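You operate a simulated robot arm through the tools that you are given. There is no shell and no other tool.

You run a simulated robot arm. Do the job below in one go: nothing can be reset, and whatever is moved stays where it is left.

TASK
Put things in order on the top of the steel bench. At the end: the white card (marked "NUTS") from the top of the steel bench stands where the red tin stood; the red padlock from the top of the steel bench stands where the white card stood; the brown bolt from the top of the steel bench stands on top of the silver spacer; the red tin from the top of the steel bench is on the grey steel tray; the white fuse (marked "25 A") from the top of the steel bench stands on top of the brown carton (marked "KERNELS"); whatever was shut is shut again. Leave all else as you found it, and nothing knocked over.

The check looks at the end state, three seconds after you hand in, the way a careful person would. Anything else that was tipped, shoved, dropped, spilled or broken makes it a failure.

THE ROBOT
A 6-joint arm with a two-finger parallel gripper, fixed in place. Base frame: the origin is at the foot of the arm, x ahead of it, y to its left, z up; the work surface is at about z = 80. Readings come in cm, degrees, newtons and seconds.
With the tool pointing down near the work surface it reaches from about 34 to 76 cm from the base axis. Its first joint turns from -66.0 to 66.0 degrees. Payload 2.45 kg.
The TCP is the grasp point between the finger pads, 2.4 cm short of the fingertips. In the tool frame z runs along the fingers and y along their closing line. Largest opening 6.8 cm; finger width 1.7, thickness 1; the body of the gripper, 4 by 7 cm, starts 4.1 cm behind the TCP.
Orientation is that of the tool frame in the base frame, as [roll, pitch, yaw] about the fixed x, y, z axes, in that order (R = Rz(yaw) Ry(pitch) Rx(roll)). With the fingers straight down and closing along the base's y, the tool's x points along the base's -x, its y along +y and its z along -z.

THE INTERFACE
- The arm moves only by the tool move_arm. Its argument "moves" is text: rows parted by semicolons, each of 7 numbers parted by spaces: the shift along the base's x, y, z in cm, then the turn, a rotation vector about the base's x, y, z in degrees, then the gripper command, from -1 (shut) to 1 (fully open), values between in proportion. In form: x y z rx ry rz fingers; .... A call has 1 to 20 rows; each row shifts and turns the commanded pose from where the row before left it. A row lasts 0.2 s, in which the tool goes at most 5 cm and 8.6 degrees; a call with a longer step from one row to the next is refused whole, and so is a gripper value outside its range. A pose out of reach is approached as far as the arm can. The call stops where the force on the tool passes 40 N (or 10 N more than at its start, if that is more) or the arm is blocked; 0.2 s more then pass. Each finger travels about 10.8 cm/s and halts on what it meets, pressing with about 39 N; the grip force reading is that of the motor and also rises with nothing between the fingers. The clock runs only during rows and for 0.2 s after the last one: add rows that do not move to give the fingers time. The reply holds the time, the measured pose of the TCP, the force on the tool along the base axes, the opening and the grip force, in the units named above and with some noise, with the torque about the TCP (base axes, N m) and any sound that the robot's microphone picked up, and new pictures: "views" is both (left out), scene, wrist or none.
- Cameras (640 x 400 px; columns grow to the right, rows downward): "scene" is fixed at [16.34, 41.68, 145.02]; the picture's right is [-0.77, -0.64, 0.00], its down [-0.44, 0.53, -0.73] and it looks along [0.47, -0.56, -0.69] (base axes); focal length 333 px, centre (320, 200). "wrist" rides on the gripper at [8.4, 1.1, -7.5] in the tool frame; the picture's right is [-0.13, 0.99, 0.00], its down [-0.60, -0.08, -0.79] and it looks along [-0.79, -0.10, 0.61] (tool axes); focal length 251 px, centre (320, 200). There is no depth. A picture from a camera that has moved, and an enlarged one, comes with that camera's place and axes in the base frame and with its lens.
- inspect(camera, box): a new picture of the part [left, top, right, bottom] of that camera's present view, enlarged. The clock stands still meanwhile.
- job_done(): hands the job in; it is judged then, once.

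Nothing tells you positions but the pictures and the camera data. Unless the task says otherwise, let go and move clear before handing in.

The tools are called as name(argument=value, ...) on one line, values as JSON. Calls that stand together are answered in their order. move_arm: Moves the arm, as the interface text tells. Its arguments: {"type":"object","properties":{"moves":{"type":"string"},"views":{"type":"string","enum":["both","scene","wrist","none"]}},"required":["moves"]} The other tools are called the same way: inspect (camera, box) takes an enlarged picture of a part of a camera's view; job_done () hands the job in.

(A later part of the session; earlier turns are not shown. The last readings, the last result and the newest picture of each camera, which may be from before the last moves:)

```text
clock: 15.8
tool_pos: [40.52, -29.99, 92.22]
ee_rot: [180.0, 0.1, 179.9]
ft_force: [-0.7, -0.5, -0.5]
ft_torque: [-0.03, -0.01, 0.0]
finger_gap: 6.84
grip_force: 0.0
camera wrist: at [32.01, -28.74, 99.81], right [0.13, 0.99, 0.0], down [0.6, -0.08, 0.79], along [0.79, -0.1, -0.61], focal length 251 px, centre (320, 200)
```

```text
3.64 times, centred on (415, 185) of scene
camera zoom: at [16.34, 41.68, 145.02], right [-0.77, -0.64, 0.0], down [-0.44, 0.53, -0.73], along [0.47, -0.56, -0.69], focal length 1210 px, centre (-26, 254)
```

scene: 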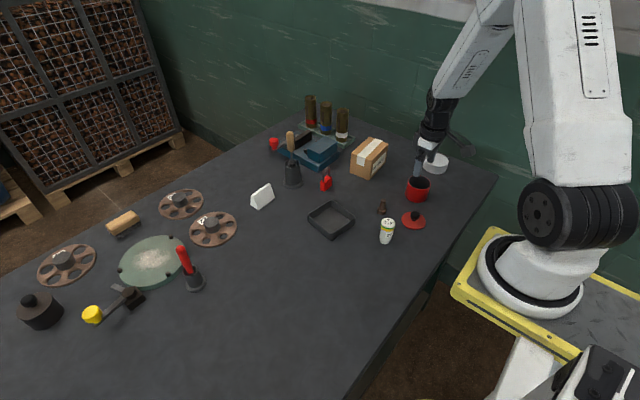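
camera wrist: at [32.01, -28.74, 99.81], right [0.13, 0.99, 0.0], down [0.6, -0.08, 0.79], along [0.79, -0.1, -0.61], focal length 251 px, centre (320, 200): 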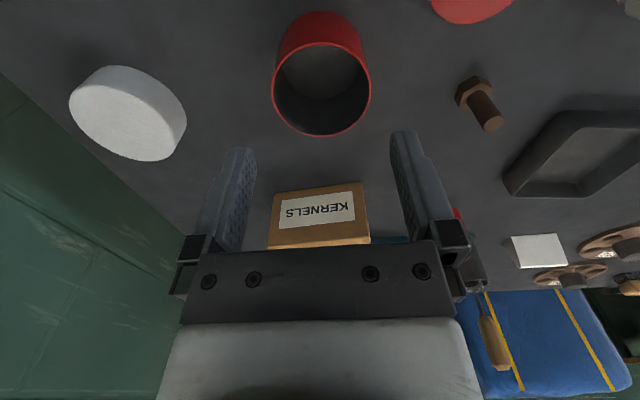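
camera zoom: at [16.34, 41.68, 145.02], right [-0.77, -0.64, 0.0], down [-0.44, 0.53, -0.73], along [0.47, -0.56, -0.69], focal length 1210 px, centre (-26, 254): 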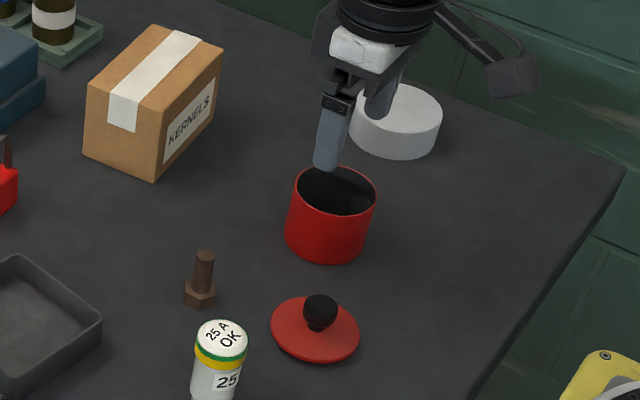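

The open body is empty and sits centred under the gripper. I'll lower around it and grip the upper part of the wall from outside.

move_arm(moves="0.05 0.06 -3 0 0 0 1; 0 0 -2.5 0 0 0 1; 0 0 -1 0 0 0 1; 0 0 -1 0 0 0 1; 0 0 0 0 0 0 1; 0 0 0 0 0 0 -1; 0 0 0 0 0 0 -1; 0 0 0 0 0 0 -1; 0 0 1 0 0 0 -1; 0 0 1 0 0 0 -1; 0 0 0 0 0 0 -1")

inspect(camera="scene", box=[370, 130, 460, 240])

```text
clock: 18.2
tool_pos: [40.5, -29.86, 86.79]
ee_rot: [180.0, 0.0, 180.0]
ft_force: [-0.8, -0.5, -3.4]
ft_torque: [-0.01, -0.01, 0.0]
finger_gap: 5.95
grip_force: 39.0
camera wrist: at [32.08, -28.59, 94.29], right [0.13, 0.99, 0.0], down [0.6, -0.08, 0.79], along [0.79, -0.1, -0.61], focal length 251 px, centre (320, 200)
```

scene: 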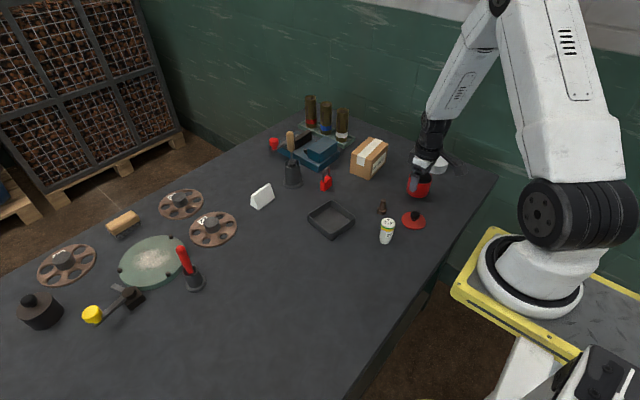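
wrist: 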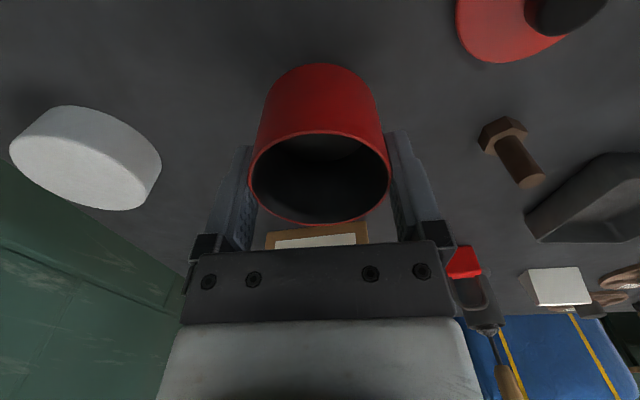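

```text
3.64 times, centred on (415, 185) of scene
camera zoom: at [16.34, 41.67, 145.02], right [-0.77, -0.64, 0.0], down [-0.44, 0.53, -0.73], along [0.47, -0.56, -0.69], focal length 1210 px, centre (-26, 254)
```

zoom: 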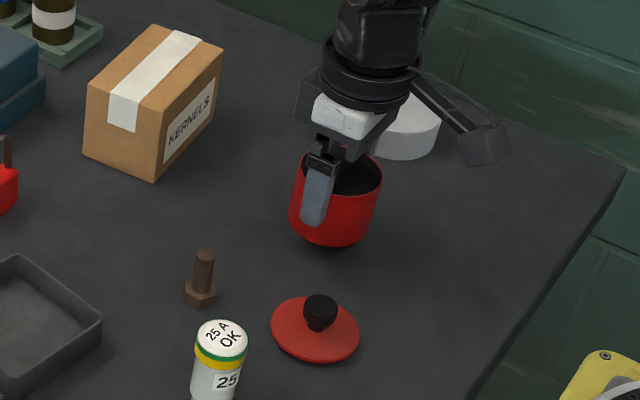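

The tin body is held securely, weighing about 3.4 N. I'll lift it and move toward the tray, stopping to view the tray clearly first.

move_arm(moves="0 0 4 0 0 0 -1; 0 0 4 0 0 0 -1; 1.5 3 3.2 0 0 0 -1; 2 4.4 0 0 0 0 -1; 2 4.4 0 0 0 0 -1; 0 0 0 0 0 0 -1; 0 0 0 0 0 0 -1")

inspect(camera="wrist", box=[360, 20, 560, 160])

inspect(camera="scene", box=[290, 185, 370, 250])

```text
clock: 19.9
tool_pos: [46.0, -18.1, 97.99]
ee_rot: [179.9, 0.0, 180.0]
ft_force: [0.5, 0.5, -2.7]
ft_torque: [0.01, -0.02, 0.0]
finger_gap: 5.76
grip_force: 39.1
camera wrist: at [37.52, -16.92, 105.51], right [0.13, 0.99, 0.0], down [0.6, -0.08, 0.79], along [0.79, -0.1, -0.61], focal length 251 px, centre (320, 200)
```

scene: 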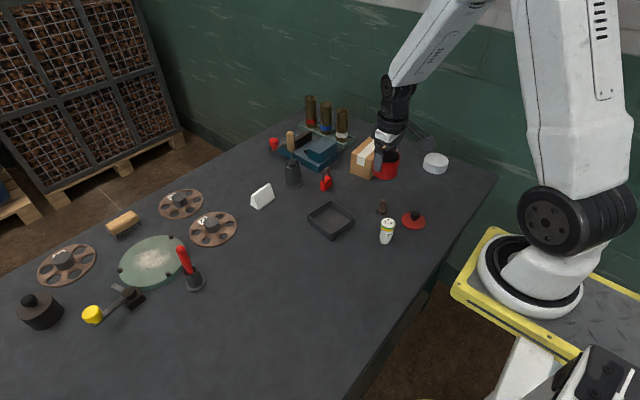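
wrist: 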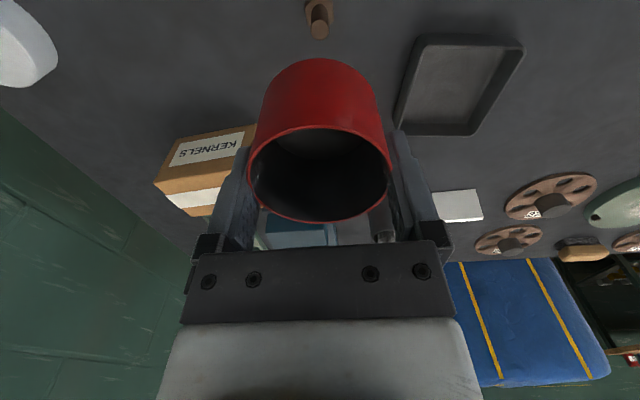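

```text
2.86 times, centred on (460, 90) of wrist
camera zoom: at [37.52, -16.92, 105.51], right [0.13, 0.99, 0.0], down [0.6, -0.08, 0.79], along [0.79, -0.1, -0.61], focal length 718 px, centre (-80, 514)
```

zoom: 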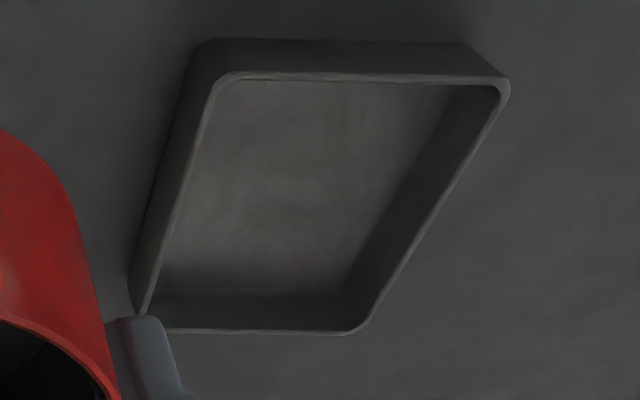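

```text
6.15 times, centred on (330, 218) of scene
camera zoom: at [16.34, 41.68, 145.02], right [-0.77, -0.64, 0.0], down [-0.44, 0.53, -0.73], along [0.47, -0.56, -0.69], focal length 2047 px, centre (258, 92)
```

zoom: 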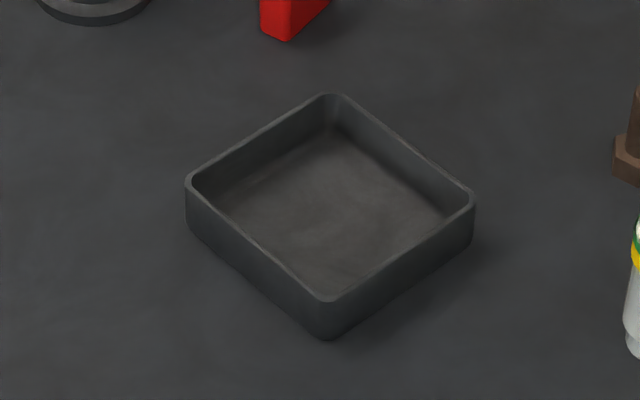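

The tray centre works out to about (52.75,-5.85), with its rim at about z=82.4. I'll carry the tin over it, stop with the bottom just above the rim, and check the alignment.

move_arm(moves="2.2 4 0 0 0 0 -1; 2.3 4 0 0 0 0 -1; 2.27 4.12 0 0 0 0 -1; 0 0 -3 0 0 0 -1; 0 0 -3 0 0 0 -1; 0 0 -2 0 0 0 -1; 0 0 0 0 0 0 -1; 0 0 0 0 0 0 -1")

inspect(camera="wrist", box=[200, 0, 440, 200])

inspect(camera="scene", box=[280, 165, 380, 250])

```text
clock: 21.6
tool_pos: [52.72, -6.03, 90.08]
ee_rot: [180.0, 0.0, 180.0]
ft_force: [0.2, 0.4, -1.7]
ft_torque: [0.01, 0.01, -0.03]
finger_gap: 5.78
grip_force: 39.0
camera wrist: at [44.26, -4.78, 97.55], right [0.13, 0.99, 0.0], down [0.6, -0.08, 0.79], along [0.79, -0.1, -0.61], focal length 251 px, centre (320, 200)
```

scene: 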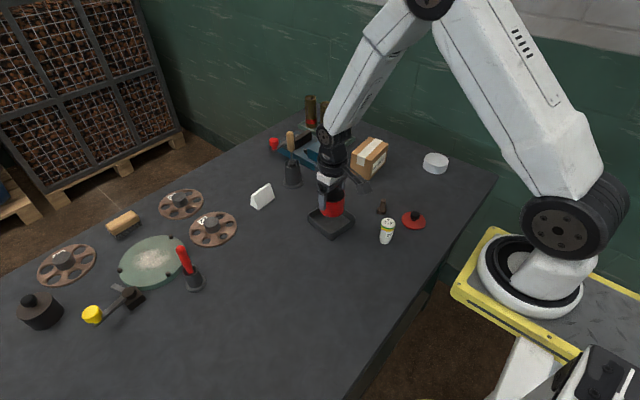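
wrist: 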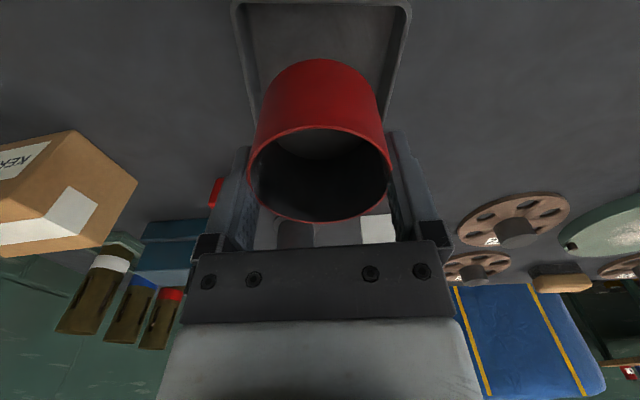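

```text
2.00 times, centred on (320, 100) of wrist
camera zoom: at [44.26, -4.78, 97.55], right [0.13, 0.99, 0.0], down [0.6, -0.08, 0.79], along [0.79, -0.1, -0.61], focal length 503 px, centre (320, 400)
```

zoom: 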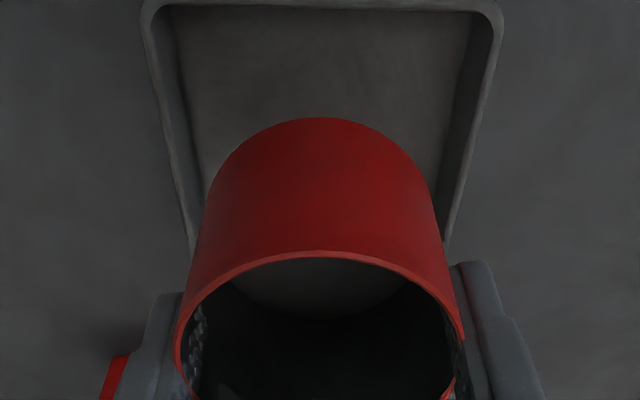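

```text
4.71 times, centred on (330, 208) of scene
camera zoom: at [16.35, 41.68, 145.02], right [-0.77, -0.64, 0.0], down [-0.44, 0.53, -0.73], along [0.47, -0.56, -0.69], focal length 1565 px, centre (273, 165)
```

zoom: 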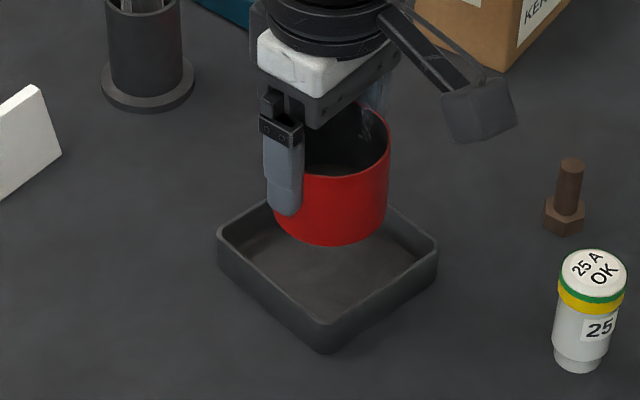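

The tin is centred over the tray to within about 0.15 cm. I'll turn the grip about 37° so the fingers lie along the tray's diagonal and clear its walls, then lower.

move_arm(moves="0 0 0 0 0 7.5 -1; 0 0 0 0 0 7.5 -1; 0 0 0 0 0 7.5 -1; 0 0 0 0 0 7.5 -1; 0 0 0 0 0 7.5 -1; 0 0 -1.5 0 0 0 -1; 0 0 -1.5 0 0 0 -1; 0 0 -1 0 0 0 -1; 0 0 -0.4 0 0 0 -1; 0 0 0 0 0 0 -1")

inspect(camera="wrist", box=[180, 0, 460, 220])

inspect(camera="scene", box=[280, 165, 380, 250])

```text
clock: 23.9
tool_pos: [52.73, -5.87, 85.73]
ee_rot: [180.0, -0.1, -142.5]
ft_force: [0.9, -0.3, -2.1]
ft_torque: [0.01, -0.03, -0.04]
finger_gap: 5.75
grip_force: 38.7
camera wrist: at [45.36, -10.01, 93.17], right [-0.5, 0.87, 0.0], down [0.53, 0.31, 0.79], along [0.69, 0.4, -0.61], focal length 251 px, centre (320, 200)
```

scene: 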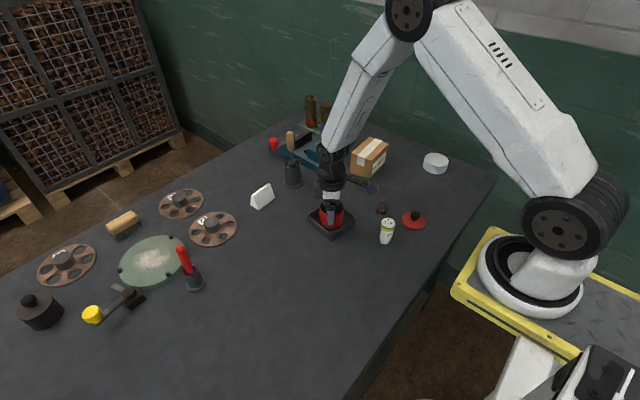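
wrist: 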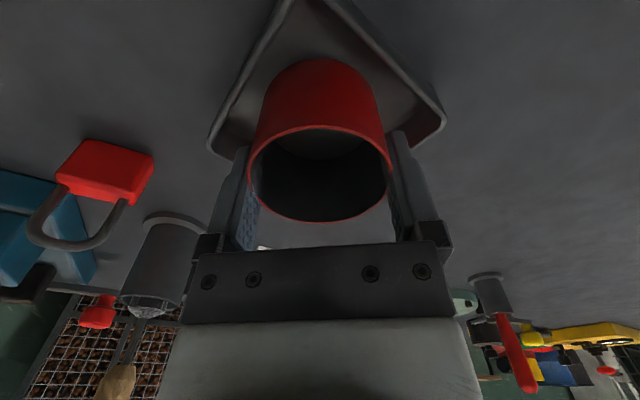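

```text
1.82 times, centred on (320, 110) of wrist
camera zoom: at [45.36, -10.01, 93.17], right [-0.5, 0.87, 0.0], down [0.53, 0.31, 0.79], along [0.69, 0.4, -0.61], focal length 457 px, centre (320, 364)
```

zoom: 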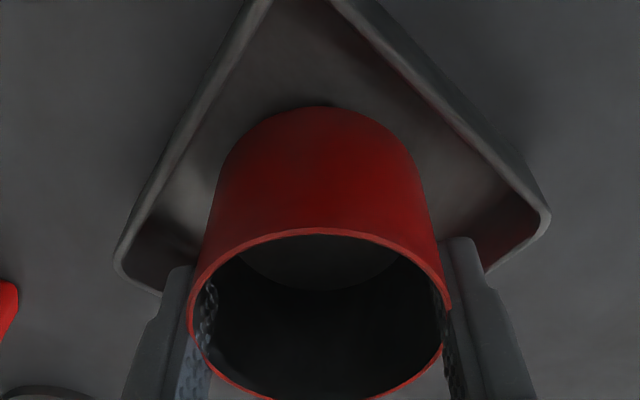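

```text
4.71 times, centred on (330, 208) of scene
camera zoom: at [16.35, 41.68, 145.02], right [-0.77, -0.64, 0.0], down [-0.44, 0.53, -0.73], along [0.47, -0.56, -0.69], focal length 1565 px, centre (273, 165)
```

zoom: 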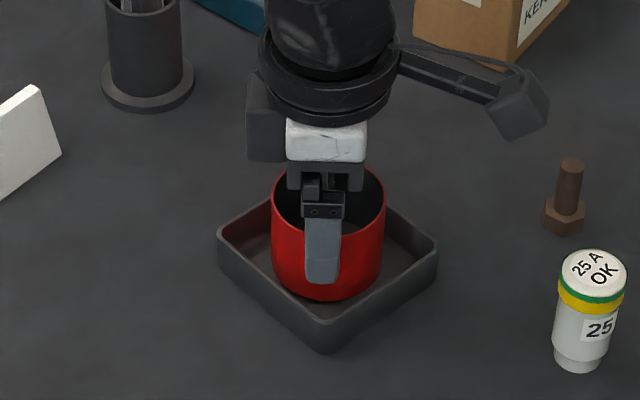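

The tin is inside the tray walls, with its bottom a few millimetres above the floor. I'll lower it gently to contact.

move_arm(moves="0 0 -0.2 0 0 0 -1; 0 0 -0.15 0 0 0 -1; 0 0 0 0 0 0 -1", views="none")

```text
clock: 24.6
tool_pos: [52.76, -6.06, 85.11]
ee_rot: [180.0, 0.1, -142.6]
ft_force: [0.0, -0.3, -2.4]
ft_torque: [0.0, 0.0, 0.02]
finger_gap: 5.76
grip_force: 38.9
```

move_arm(moves="0 0 -0.1 0 0 0 -1; 0 0 -0.1 0 0 0 -1; 0 0 0 0 0 0 -1", views="none")

```text
clock: 25.4
tool_pos: [52.7, -5.92, 85.17]
ee_rot: [-179.9, 0.1, -142.5]
ft_force: [-4.0, -0.2, 17.9]
ft_torque: [-0.1, 0.33, -0.1]
finger_gap: 5.75
grip_force: 39.3
```

The tin is touching the tray floor, so I'll release it with a small opening and rise straight up.

move_arm(moves="0 0 0 0 0 0 0.9; 0 0 0 0 0 0 0.9; 0 0 0 0 0 0 0.9; 0 0 2 0 0 0 0.9; 0 0 3 0 0 0 1; 0 0 3 0 0 0 1; 0 0 0 0 0 0 1")

inspect(camera="scene", box=[280, 165, 380, 250])

inspect(camera="wrist", box=[180, 0, 460, 220])

```text
clock: 27.1
tool_pos: [52.83, -5.89, 93.08]
ee_rot: [-180.0, -0.1, -142.5]
ft_force: [-0.2, 0.3, -0.1]
ft_torque: [0.0, 0.02, 0.0]
finger_gap: 6.81
grip_force: 0.0
camera wrist: at [45.36, -10.15, 100.63], right [-0.5, 0.87, 0.0], down [0.53, 0.31, 0.79], along [0.69, 0.4, -0.61], focal length 251 px, centre (320, 200)
```

scene: 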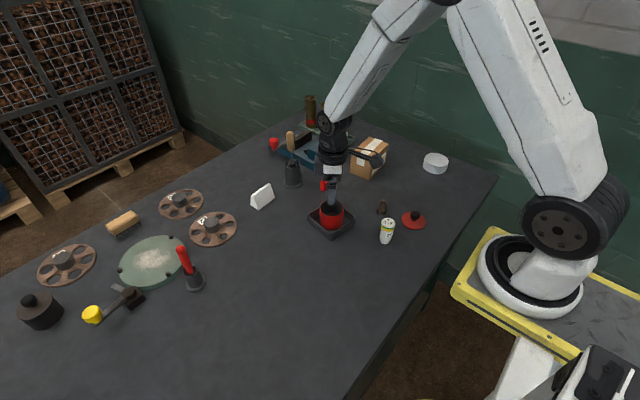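
wrist: 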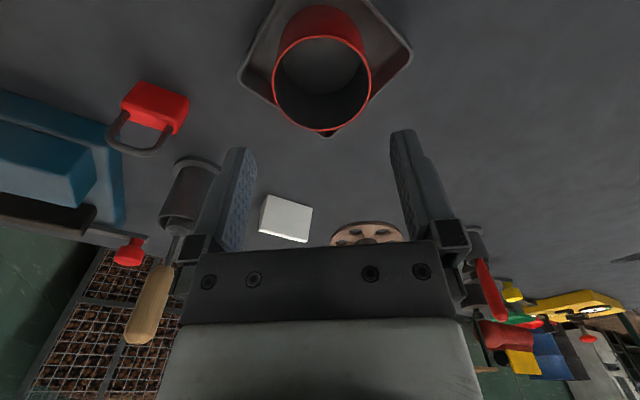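

```text
4.71 times, centred on (330, 208) of scene
camera zoom: at [16.34, 41.68, 145.02], right [-0.77, -0.64, 0.0], down [-0.44, 0.53, -0.73], along [0.47, -0.56, -0.69], focal length 1565 px, centre (273, 165)
```

zoom: 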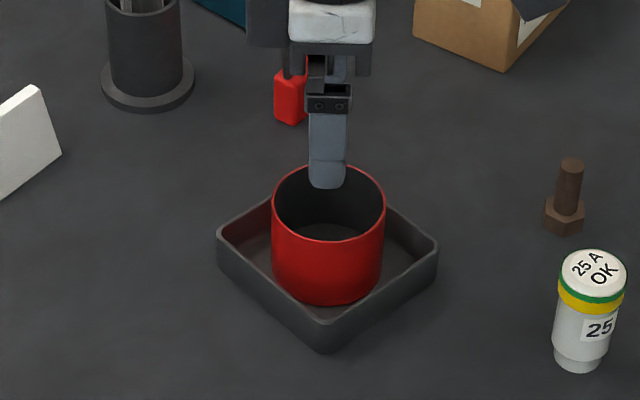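

```text
1.82 times, centred on (320, 110) of wrist
camera zoom: at [45.36, -10.15, 100.63], right [-0.5, 0.87, 0.0], down [0.53, 0.31, 0.79], along [0.69, 0.4, -0.61], focal length 457 px, centre (320, 364)
```

zoom: 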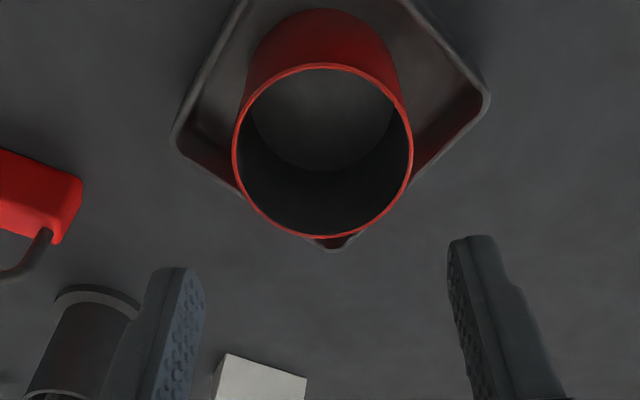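

The tin stands inside the tray, centred at about (52.6,-5.9). Next I'll fetch the lid from (36,-20), turning the gripper back on the way.

move_arm(moves="-3.35 -2.83 0 0 0 -7.5 1; -3.35 -2.83 0 0 0 -7.5 1; -3.35 -2.83 0 0 0 -7.5 1; -3.35 -2.83 0 0 0 -7.5 1; -3.35 -2.83 0 0 0 -7.5 1; 0 0 -2 0 0 0 1; 0 0 0 0 0 0 1")

inspect(camera="wrist", box=[200, 0, 440, 200])

```text
clock: 28.6
tool_pos: [35.88, -20.26, 90.87]
ee_rot: [-180.0, 0.1, -179.9]
ft_force: [-0.1, -0.1, 0.0]
ft_torque: [0.0, 0.0, 0.02]
finger_gap: 6.79
grip_force: 0.0
camera wrist: at [27.52, -18.88, 98.45], right [0.13, 0.99, 0.0], down [0.6, -0.08, 0.79], along [0.79, -0.1, -0.61], focal length 251 px, centre (320, 200)
```

scene: 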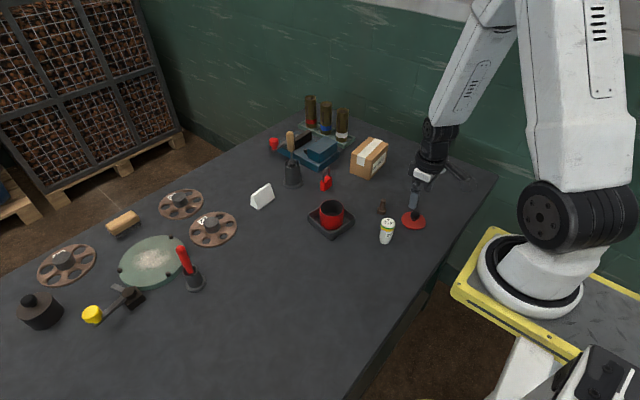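
wrist: 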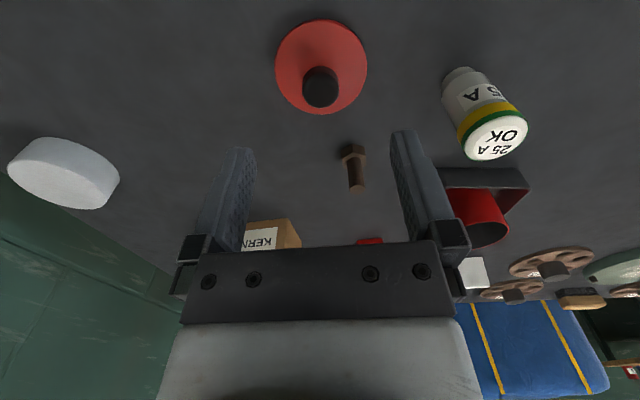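

```text
2.00 times, centred on (320, 100) of wrist
camera zoom: at [27.52, -18.88, 98.45], right [0.13, 0.99, 0.0], down [0.6, -0.08, 0.79], along [0.79, -0.1, -0.61], focal length 503 px, centre (320, 400)
```

zoom: 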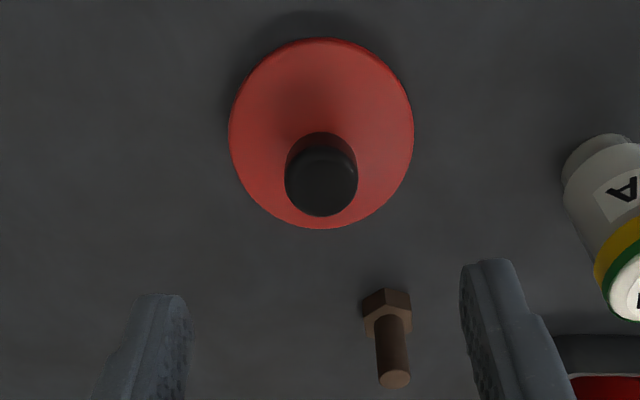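

The lid is centred below, so I'll descend 7.1 cm and grip the knob at the same height as before, then lift.

move_arm(moves="0 0 -3.5 0 0 0 1; 0 0 -2.6 0 0 0 1; 0 0 -1 0 0 0 1; 0 0 0 0 0 0 1; 0 0 0 0 0 0 -1; 0 0 0 0 0 0 -1; 0 0 0 0 0 0 -1; 0 0 0 0 0 0 -1; 0 0 1 0 0 0 -1; 0 0 2 0 0 0 -1; 0 0 0 0 0 0 -1")

inspect(camera="wrist", box=[200, 0, 440, 200])

```text
clock: 31.1
tool_pos: [35.93, -20.11, 86.88]
ee_rot: [-179.9, 0.0, 180.0]
ft_force: [-0.5, 0.0, -0.1]
ft_torque: [-0.03, -0.01, -0.05]
finger_gap: 2.21
grip_force: 38.7
camera wrist: at [27.53, -18.89, 94.44], right [0.13, 0.99, 0.0], down [0.6, -0.08, 0.79], along [0.79, -0.1, -0.61], focal length 251 px, centre (320, 200)
```

scene: 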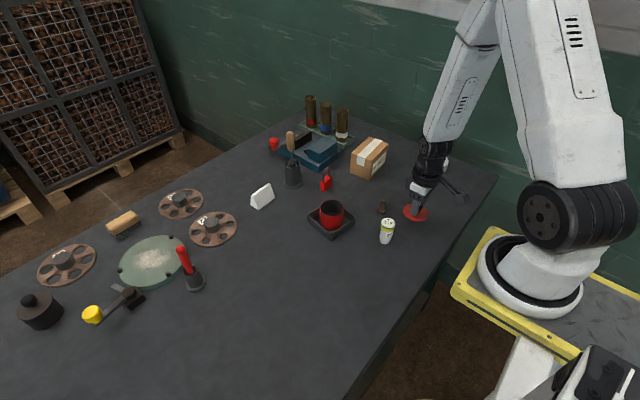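
wrist: 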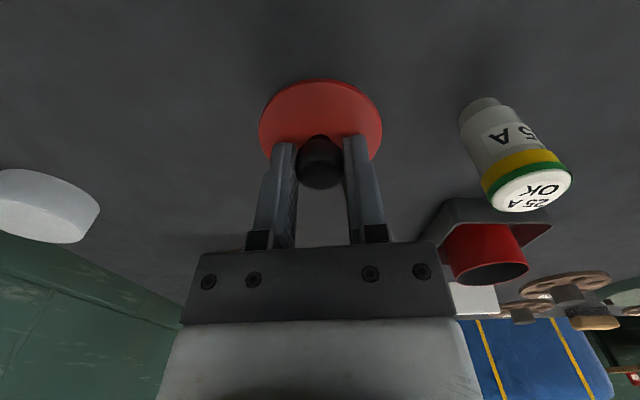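

```text
2.00 times, centred on (320, 100) of wrist
camera zoom: at [27.53, -18.89, 94.44], right [0.13, 0.99, 0.0], down [0.6, -0.08, 0.79], along [0.79, -0.1, -0.61], focal length 503 px, centre (320, 400)
```

zoom: 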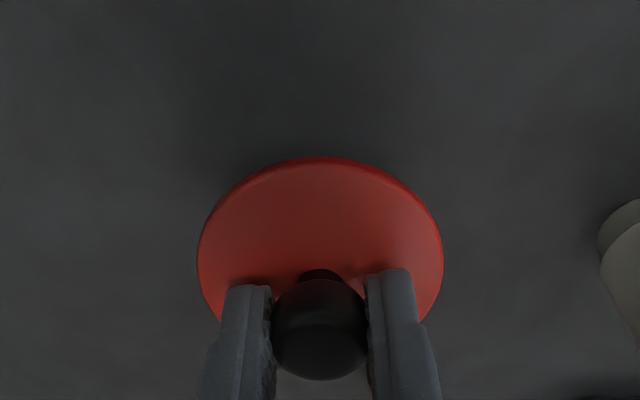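

The lid is held level by its knob. I'll carry it over the tin in the tray and hover just above it to check alignment.

move_arm(moves="0 0 4.5 0 0 0 -1; 0 0 4.5 0 0 0 -1; 3.32 2.84 0 0 0 0 -1; 3.32 2.84 0 0 0 0 -1; 3.32 2.84 0 0 0 0 -1; 3.32 2.84 0 0 0 0 -1; 3.32 2.84 0 0 0 0 -1; 0 0 -4 0 0 0 -1; 0 0 0 0 0 0 -1; 0 0 0 0 0 0 -1")

inspect(camera="wrist", box=[200, 0, 440, 200])

inspect(camera="scene", box=[280, 165, 380, 250])

```text
clock: 33.2
tool_pos: [52.53, -5.82, 92.02]
ee_rot: [-180.0, 0.0, 180.0]
ft_force: [-0.3, -0.1, -1.3]
ft_torque: [-0.03, 0.04, 0.01]
finger_gap: 2.21
grip_force: 39.0
camera wrist: at [44.11, -4.65, 99.45], right [0.13, 0.99, 0.0], down [0.6, -0.08, 0.79], along [0.79, -0.1, -0.61], focal length 251 px, centre (320, 200)
```

scene: 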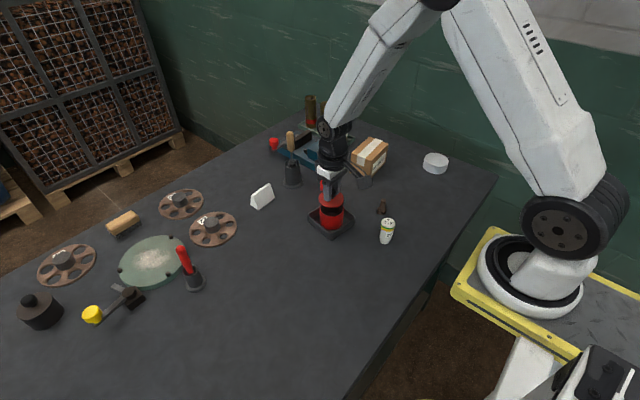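
wrist: 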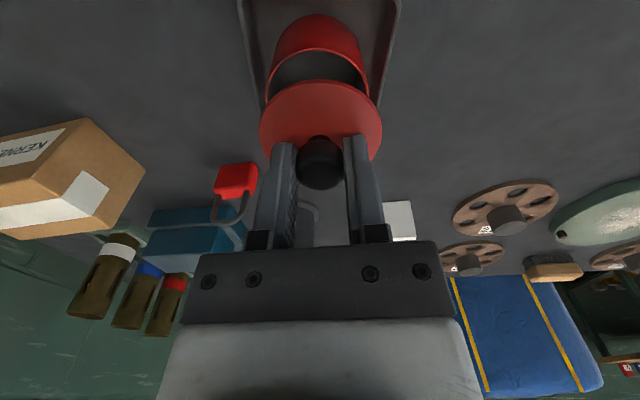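

```text
2.00 times, centred on (320, 100) of wrist
camera zoom: at [44.11, -4.65, 99.45], right [0.13, 0.99, 0.0], down [0.6, -0.08, 0.79], along [0.79, -0.1, -0.61], focal length 503 px, centre (320, 400)
```

zoom: 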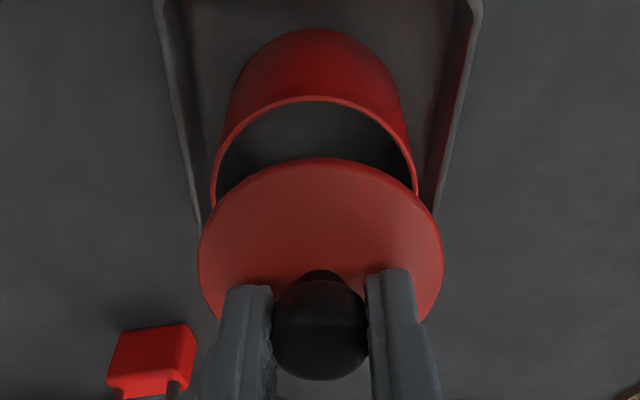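

```text
4.71 times, centred on (330, 208) of scene
camera zoom: at [16.34, 41.68, 145.02], right [-0.77, -0.64, 0.0], down [-0.44, 0.53, -0.73], along [0.47, -0.56, -0.69], focal length 1565 px, centre (273, 165)
```

zoom: 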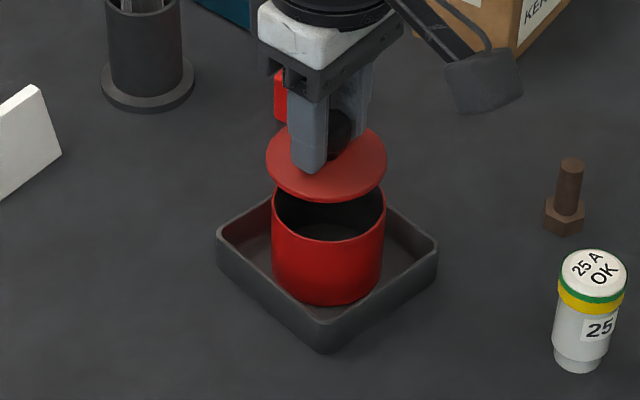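

The tin is offset about 0.16 cm in -y from the lid. I'll correct that, lower close to the seat, and look again.

move_arm(moves="0.05 -0.16 -1 0 0 0 -1; 0 0 -1.2 0 0 0 -1; 0 0 0 0 0 0 -1")

inspect(camera="wrist", box=[200, 0, 440, 200])

inspect(camera="scene", box=[295, 170, 365, 240])

```text
clock: 34.0
tool_pos: [52.71, -6.08, 89.8]
ee_rot: [180.0, 0.0, 180.0]
ft_force: [-0.4, -0.3, -0.5]
ft_torque: [0.05, -0.01, 0.0]
finger_gap: 2.23
grip_force: 38.9
camera wrist: at [44.3, -4.84, 97.26], right [0.13, 0.99, 0.0], down [0.6, -0.08, 0.79], along [0.79, -0.1, -0.61], focal length 251 px, centre (320, 200)
```

scene: 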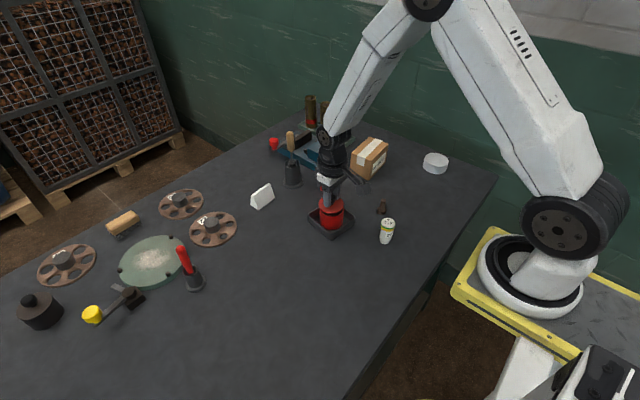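
wrist: 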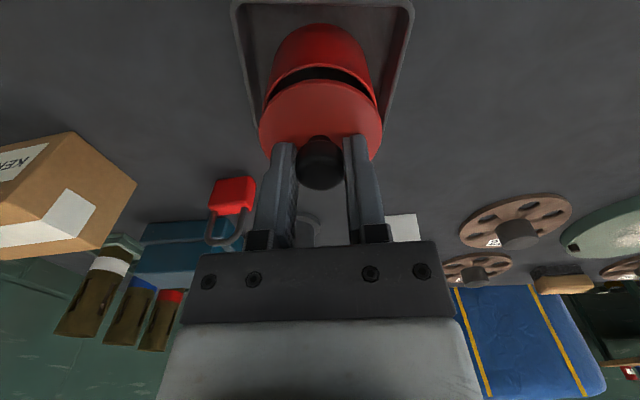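

```text
2.00 times, centred on (320, 100) of wrist
camera zoom: at [44.3, -4.84, 97.26], right [0.13, 0.99, 0.0], down [0.6, -0.08, 0.79], along [0.79, -0.1, -0.61], focal length 503 px, centre (320, 400)
```

zoom: 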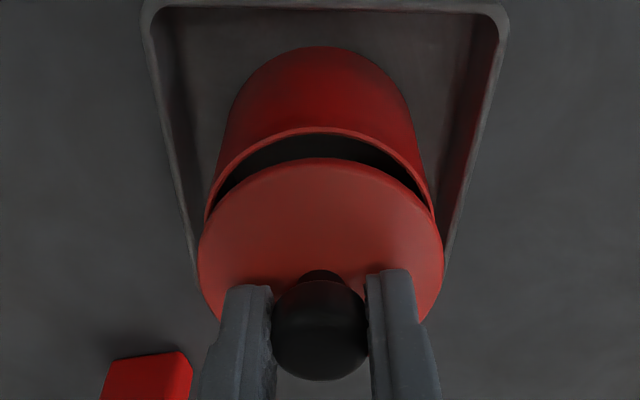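

```text
5.71 times, centred on (330, 205) of scene
camera zoom: at [16.34, 41.68, 145.02], right [-0.77, -0.64, 0.0], down [-0.44, 0.53, -0.73], along [0.47, -0.56, -0.69], focal length 1901 px, centre (263, 171)
```

zoom: 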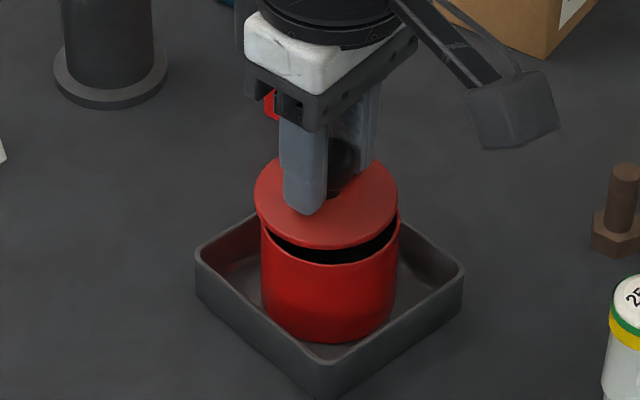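

The lid is well lined up, needing a hair less in x. I'll lower to the seat in small steps.

move_arm(moves="-0.08 -0.03 -0.3 0 0 0 -1; 0 0 -0.2 0 0 0 -1; 0 0 -0.2 0 0 0 -1; 0 0 0 0 0 0 -1")

inspect(camera="wrist", box=[200, 0, 440, 200])

inspect(camera="scene", box=[305, 175, 355, 225])

```text
clock: 35.0
tool_pos: [52.78, -6.12, 89.22]
ee_rot: [-180.0, 0.3, -180.0]
ft_force: [0.3, 1.3, 30.6]
ft_torque: [-0.1, -0.82, 0.03]
finger_gap: 2.21
grip_force: 39.1
camera wrist: at [44.29, -4.91, 96.74], right [0.13, 0.99, 0.0], down [0.6, -0.08, 0.8], along [0.79, -0.1, -0.6], focal length 251 px, centre (320, 200)
```

scene: 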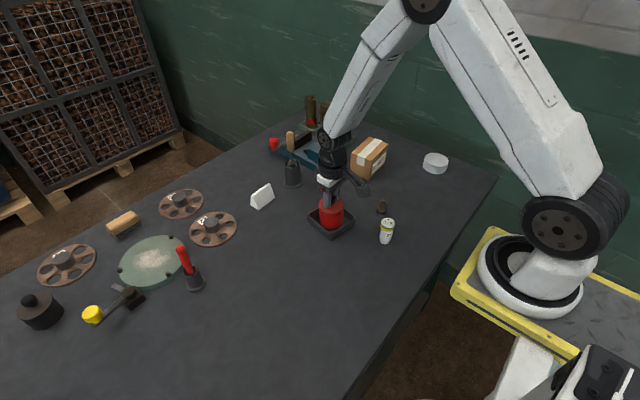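
wrist: 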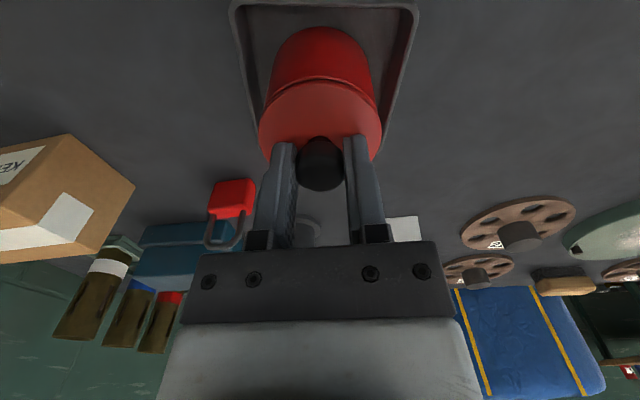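

```text
2.00 times, centred on (320, 100) of wrist
camera zoom: at [44.29, -4.91, 96.74], right [0.13, 0.99, 0.0], down [0.6, -0.08, 0.8], along [0.79, -0.1, -0.6], focal length 503 px, centre (320, 400)
```

zoom: 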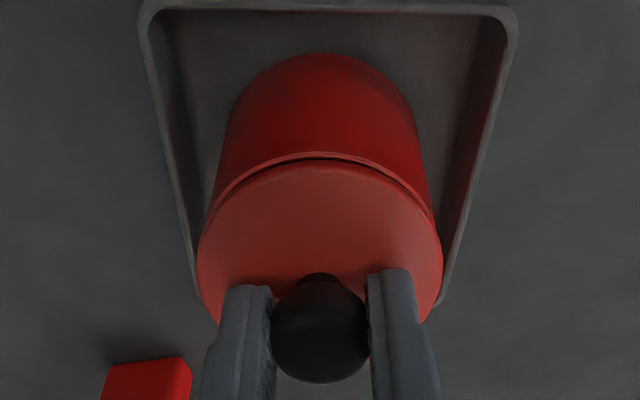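

```text
8.00 times, centred on (330, 200) of scene
camera zoom: at [16.29, 41.69, 145.02], right [-0.77, -0.64, 0.0], down [-0.44, 0.53, -0.73], along [0.47, -0.56, -0.69], focal length 2661 px, centre (240, 200)
```

zoom: 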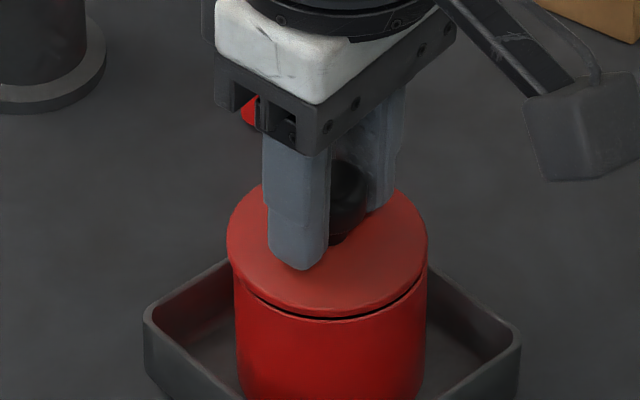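

The lid is catching on the far side of the rim: the torque shows contact about 2.7 cm ahead in +x. I'll back off slightly, shift toward -x, and retry.

move_arm(moves="0 0 0.4 0 0 0 -1; 0 0 0.2 0 0 0 -1; -0.15 0 0 0 0 0 -1; 0 0 0 0 0 0 -1", views="wrist")

inspect(camera="wrist", box=[240, 20, 400, 120])

inspect(camera="scene", box=[305, 175, 355, 225])

```text
clock: 36.0
tool_pos: [52.57, -6.1, 89.62]
ee_rot: [180.0, 0.0, -179.9]
ft_force: [0.0, 0.0, -0.5]
ft_torque: [0.03, -0.03, -0.02]
finger_gap: 2.22
grip_force: 38.4
camera wrist: at [44.01, -4.84, 97.22], right [0.13, 0.99, 0.0], down [0.6, -0.08, 0.79], along [0.79, -0.1, -0.61], focal length 251 px, centre (320, 200)
```

wrist: 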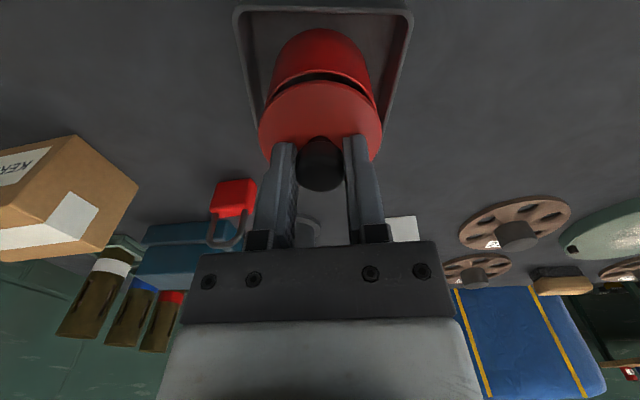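

```text
4.00 times, centred on (320, 70) of wrist
camera zoom: at [44.01, -4.84, 97.22], right [0.13, 0.99, 0.0], down [0.6, -0.08, 0.79], along [0.79, -0.1, -0.61], focal length 1006 px, centre (320, 720)
```

zoom: 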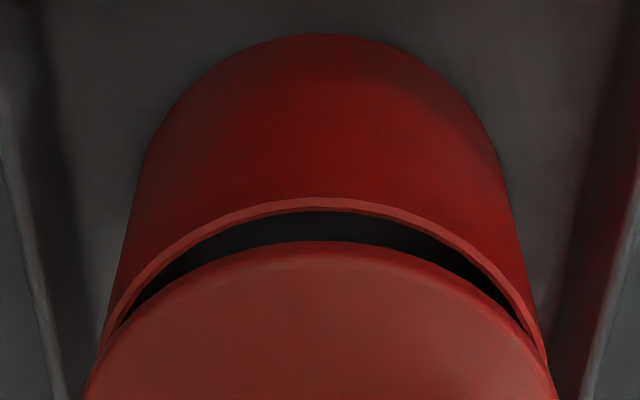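

```text
8.00 times, centred on (330, 200) of scene
camera zoom: at [16.34, 41.68, 145.02], right [-0.77, -0.64, 0.0], down [-0.44, 0.53, -0.73], along [0.47, -0.56, -0.69], focal length 2661 px, centre (240, 200)
```

zoom: 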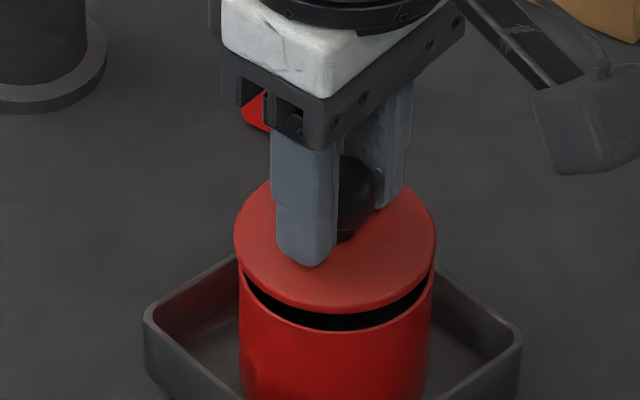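

The lid and tin now look concentric to within half a millimetre. I'll lower again and check the force.

move_arm(moves="0 0 -0.3 0 0 0 -1; 0 0 -0.2 0 0 0 -1; 0 0 0 0 0 0 -1", views="wrist")

inspect(camera="wrist", box=[240, 20, 400, 120])

inspect(camera="scene", box=[305, 175, 355, 225])

```text
clock: 36.9
tool_pos: [52.51, -6.14, 89.43]
ee_rot: [-179.9, 0.2, -180.0]
ft_force: [-0.6, 0.4, 11.3]
ft_torque: [-0.03, -0.26, 0.0]
finger_gap: 2.22
grip_force: 38.8
camera wrist: at [44.04, -4.87, 96.8], right [0.13, 0.99, 0.0], down [0.6, -0.08, 0.8], along [0.79, -0.1, -0.61], focal length 251 px, centre (320, 200)
```

wrist: 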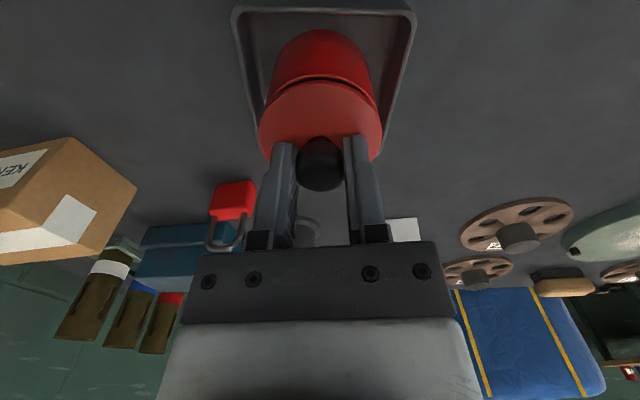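

```text
4.00 times, centred on (320, 70) of wrist
camera zoom: at [44.04, -4.87, 96.8], right [0.13, 0.99, 0.0], down [0.6, -0.08, 0.8], along [0.79, -0.1, -0.61], focal length 1006 px, centre (320, 720)
```

zoom: 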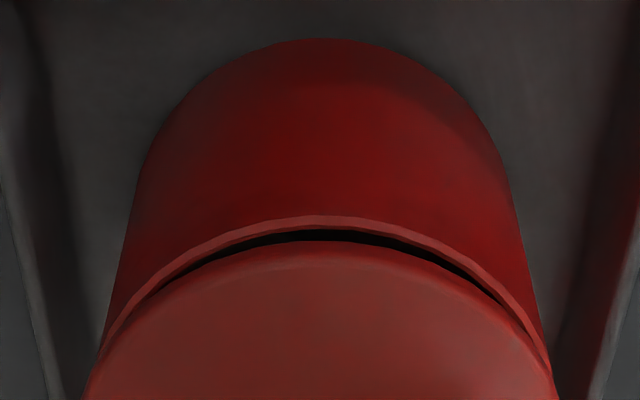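

```text
8.00 times, centred on (330, 200) of scene
camera zoom: at [16.32, 41.68, 145.02], right [-0.77, -0.64, 0.0], down [-0.44, 0.53, -0.73], along [0.47, -0.56, -0.69], focal length 2661 px, centre (240, 200)
```

zoom: 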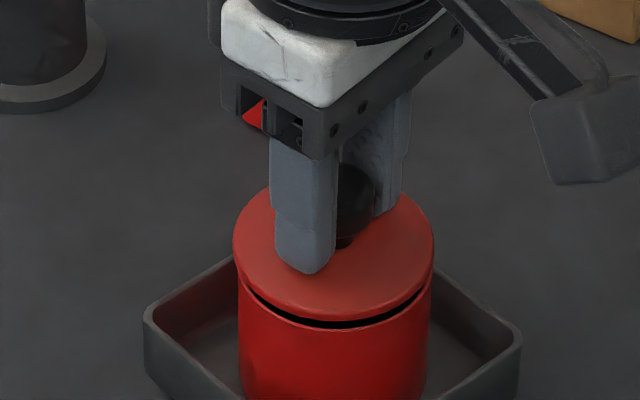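

inspect(camera="scene", box=[316, 190, 348, 218])

inspect(camera="wrist", box=[250, 60, 330, 120])

inspect(camera="wrist", box=[310, 60, 390, 120])

```text
14.29 times, centred on (332, 204) of scene
camera zoom: at [16.32, 41.68, 145.02], right [-0.77, -0.64, 0.0], down [-0.44, 0.53, -0.73], along [0.47, -0.56, -0.69], focal length 4752 px, centre (149, 143)
```

zoom: 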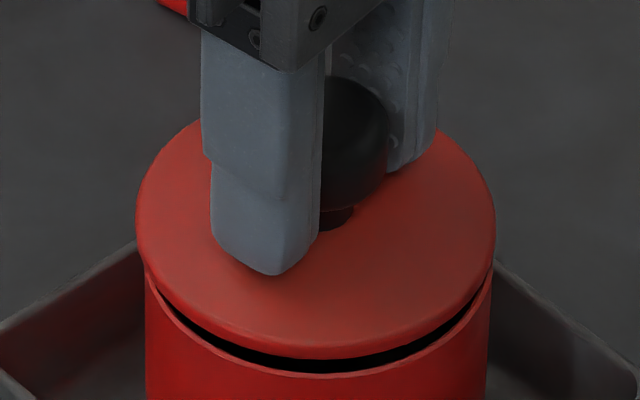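

```text
6.67 times, centred on (290, 90) of wrist
camera zoom: at [44.04, -4.87, 96.8], right [0.13, 0.99, 0.0], down [0.6, -0.08, 0.8], along [0.79, -0.1, -0.61], focal length 1676 px, centre (520, 933)
```

zoom: 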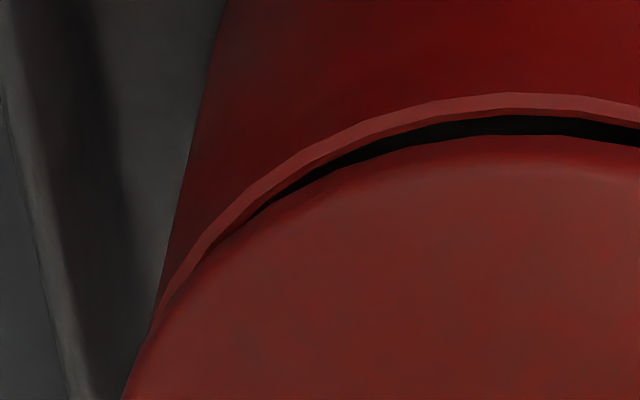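

```text
6.67 times, centred on (350, 90) of wrist
camera zoom: at [44.04, -4.87, 96.8], right [0.13, 0.99, 0.0], down [0.6, -0.08, 0.8], along [0.79, -0.1, -0.61], focal length 1676 px, centre (120, 933)
```

zoom: 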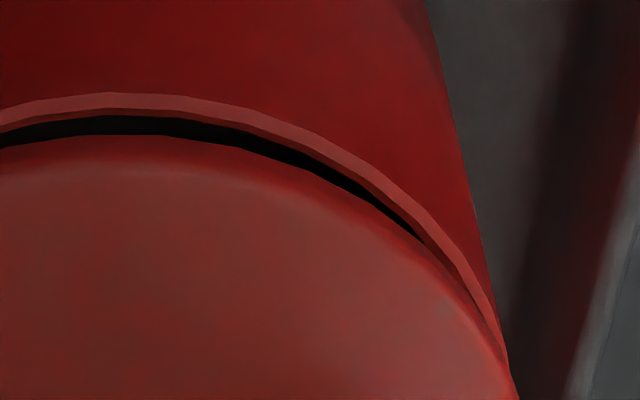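

The lid is level, but its plug's far edge is still catching the rim. I'll lift slightly, shift another 0.1 cm toward -x, and lower again.

move_arm(moves="0 0 0.35 0 0 0 -1; -0.1 0 0 0 0 0 -1; 0 0 0 0 0 0 -1; 0 0 -0.3 0 0 0 -1; 0 0 -0.15 0 0 0 -1; 0 0 0 0 0 0 -1", views="wrist")

inspect(camera="scene", box=[316, 190, 348, 218])

inspect(camera="wrist", box=[240, 20, 400, 120])

```text
clock: 38.2
tool_pos: [52.44, -5.97, 89.04]
ee_rot: [179.9, -0.1, 180.0]
ft_force: [0.3, -0.2, -0.4]
ft_torque: [-0.01, 0.0, -0.01]
finger_gap: 2.24
grip_force: 38.8
camera wrist: at [43.93, -4.8, 96.61], right [0.13, 0.99, 0.0], down [0.6, -0.08, 0.79], along [0.79, -0.1, -0.61], focal length 251 px, centre (320, 200)
```

wrist: 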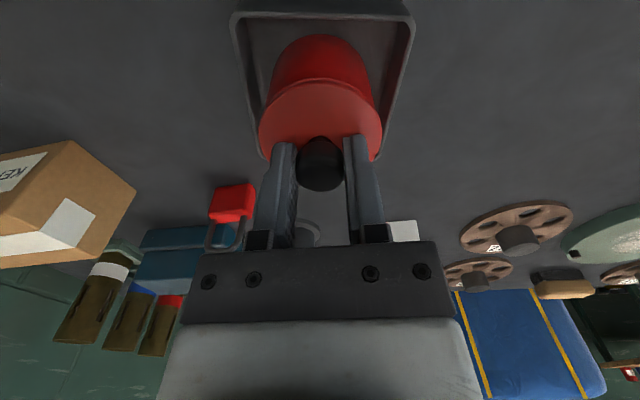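

```text
14.29 times, centred on (332, 204) of scene
camera zoom: at [16.34, 41.68, 145.02], right [-0.77, -0.64, 0.0], down [-0.44, 0.53, -0.73], along [0.47, -0.56, -0.69], focal length 4752 px, centre (149, 143)
```

zoom: 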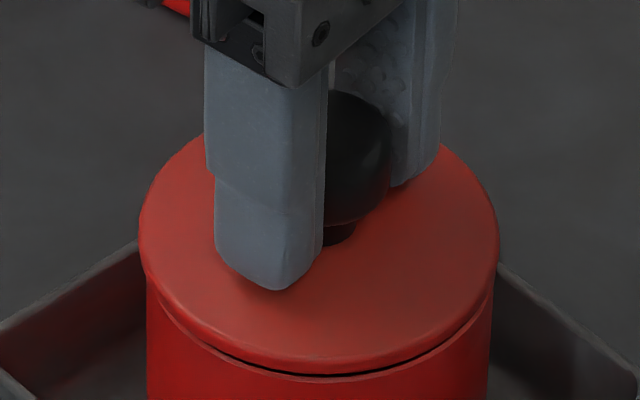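

```text
4.00 times, centred on (320, 70) of wrist
camera zoom: at [43.93, -4.8, 96.61], right [0.13, 0.99, 0.0], down [0.6, -0.08, 0.79], along [0.79, -0.1, -0.61], focal length 1006 px, centre (320, 720)
```

zoom: 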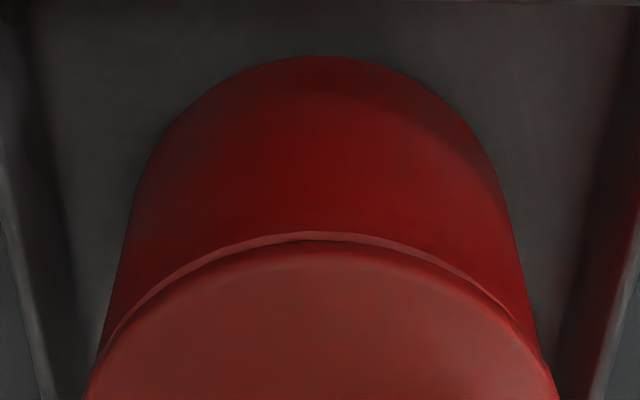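

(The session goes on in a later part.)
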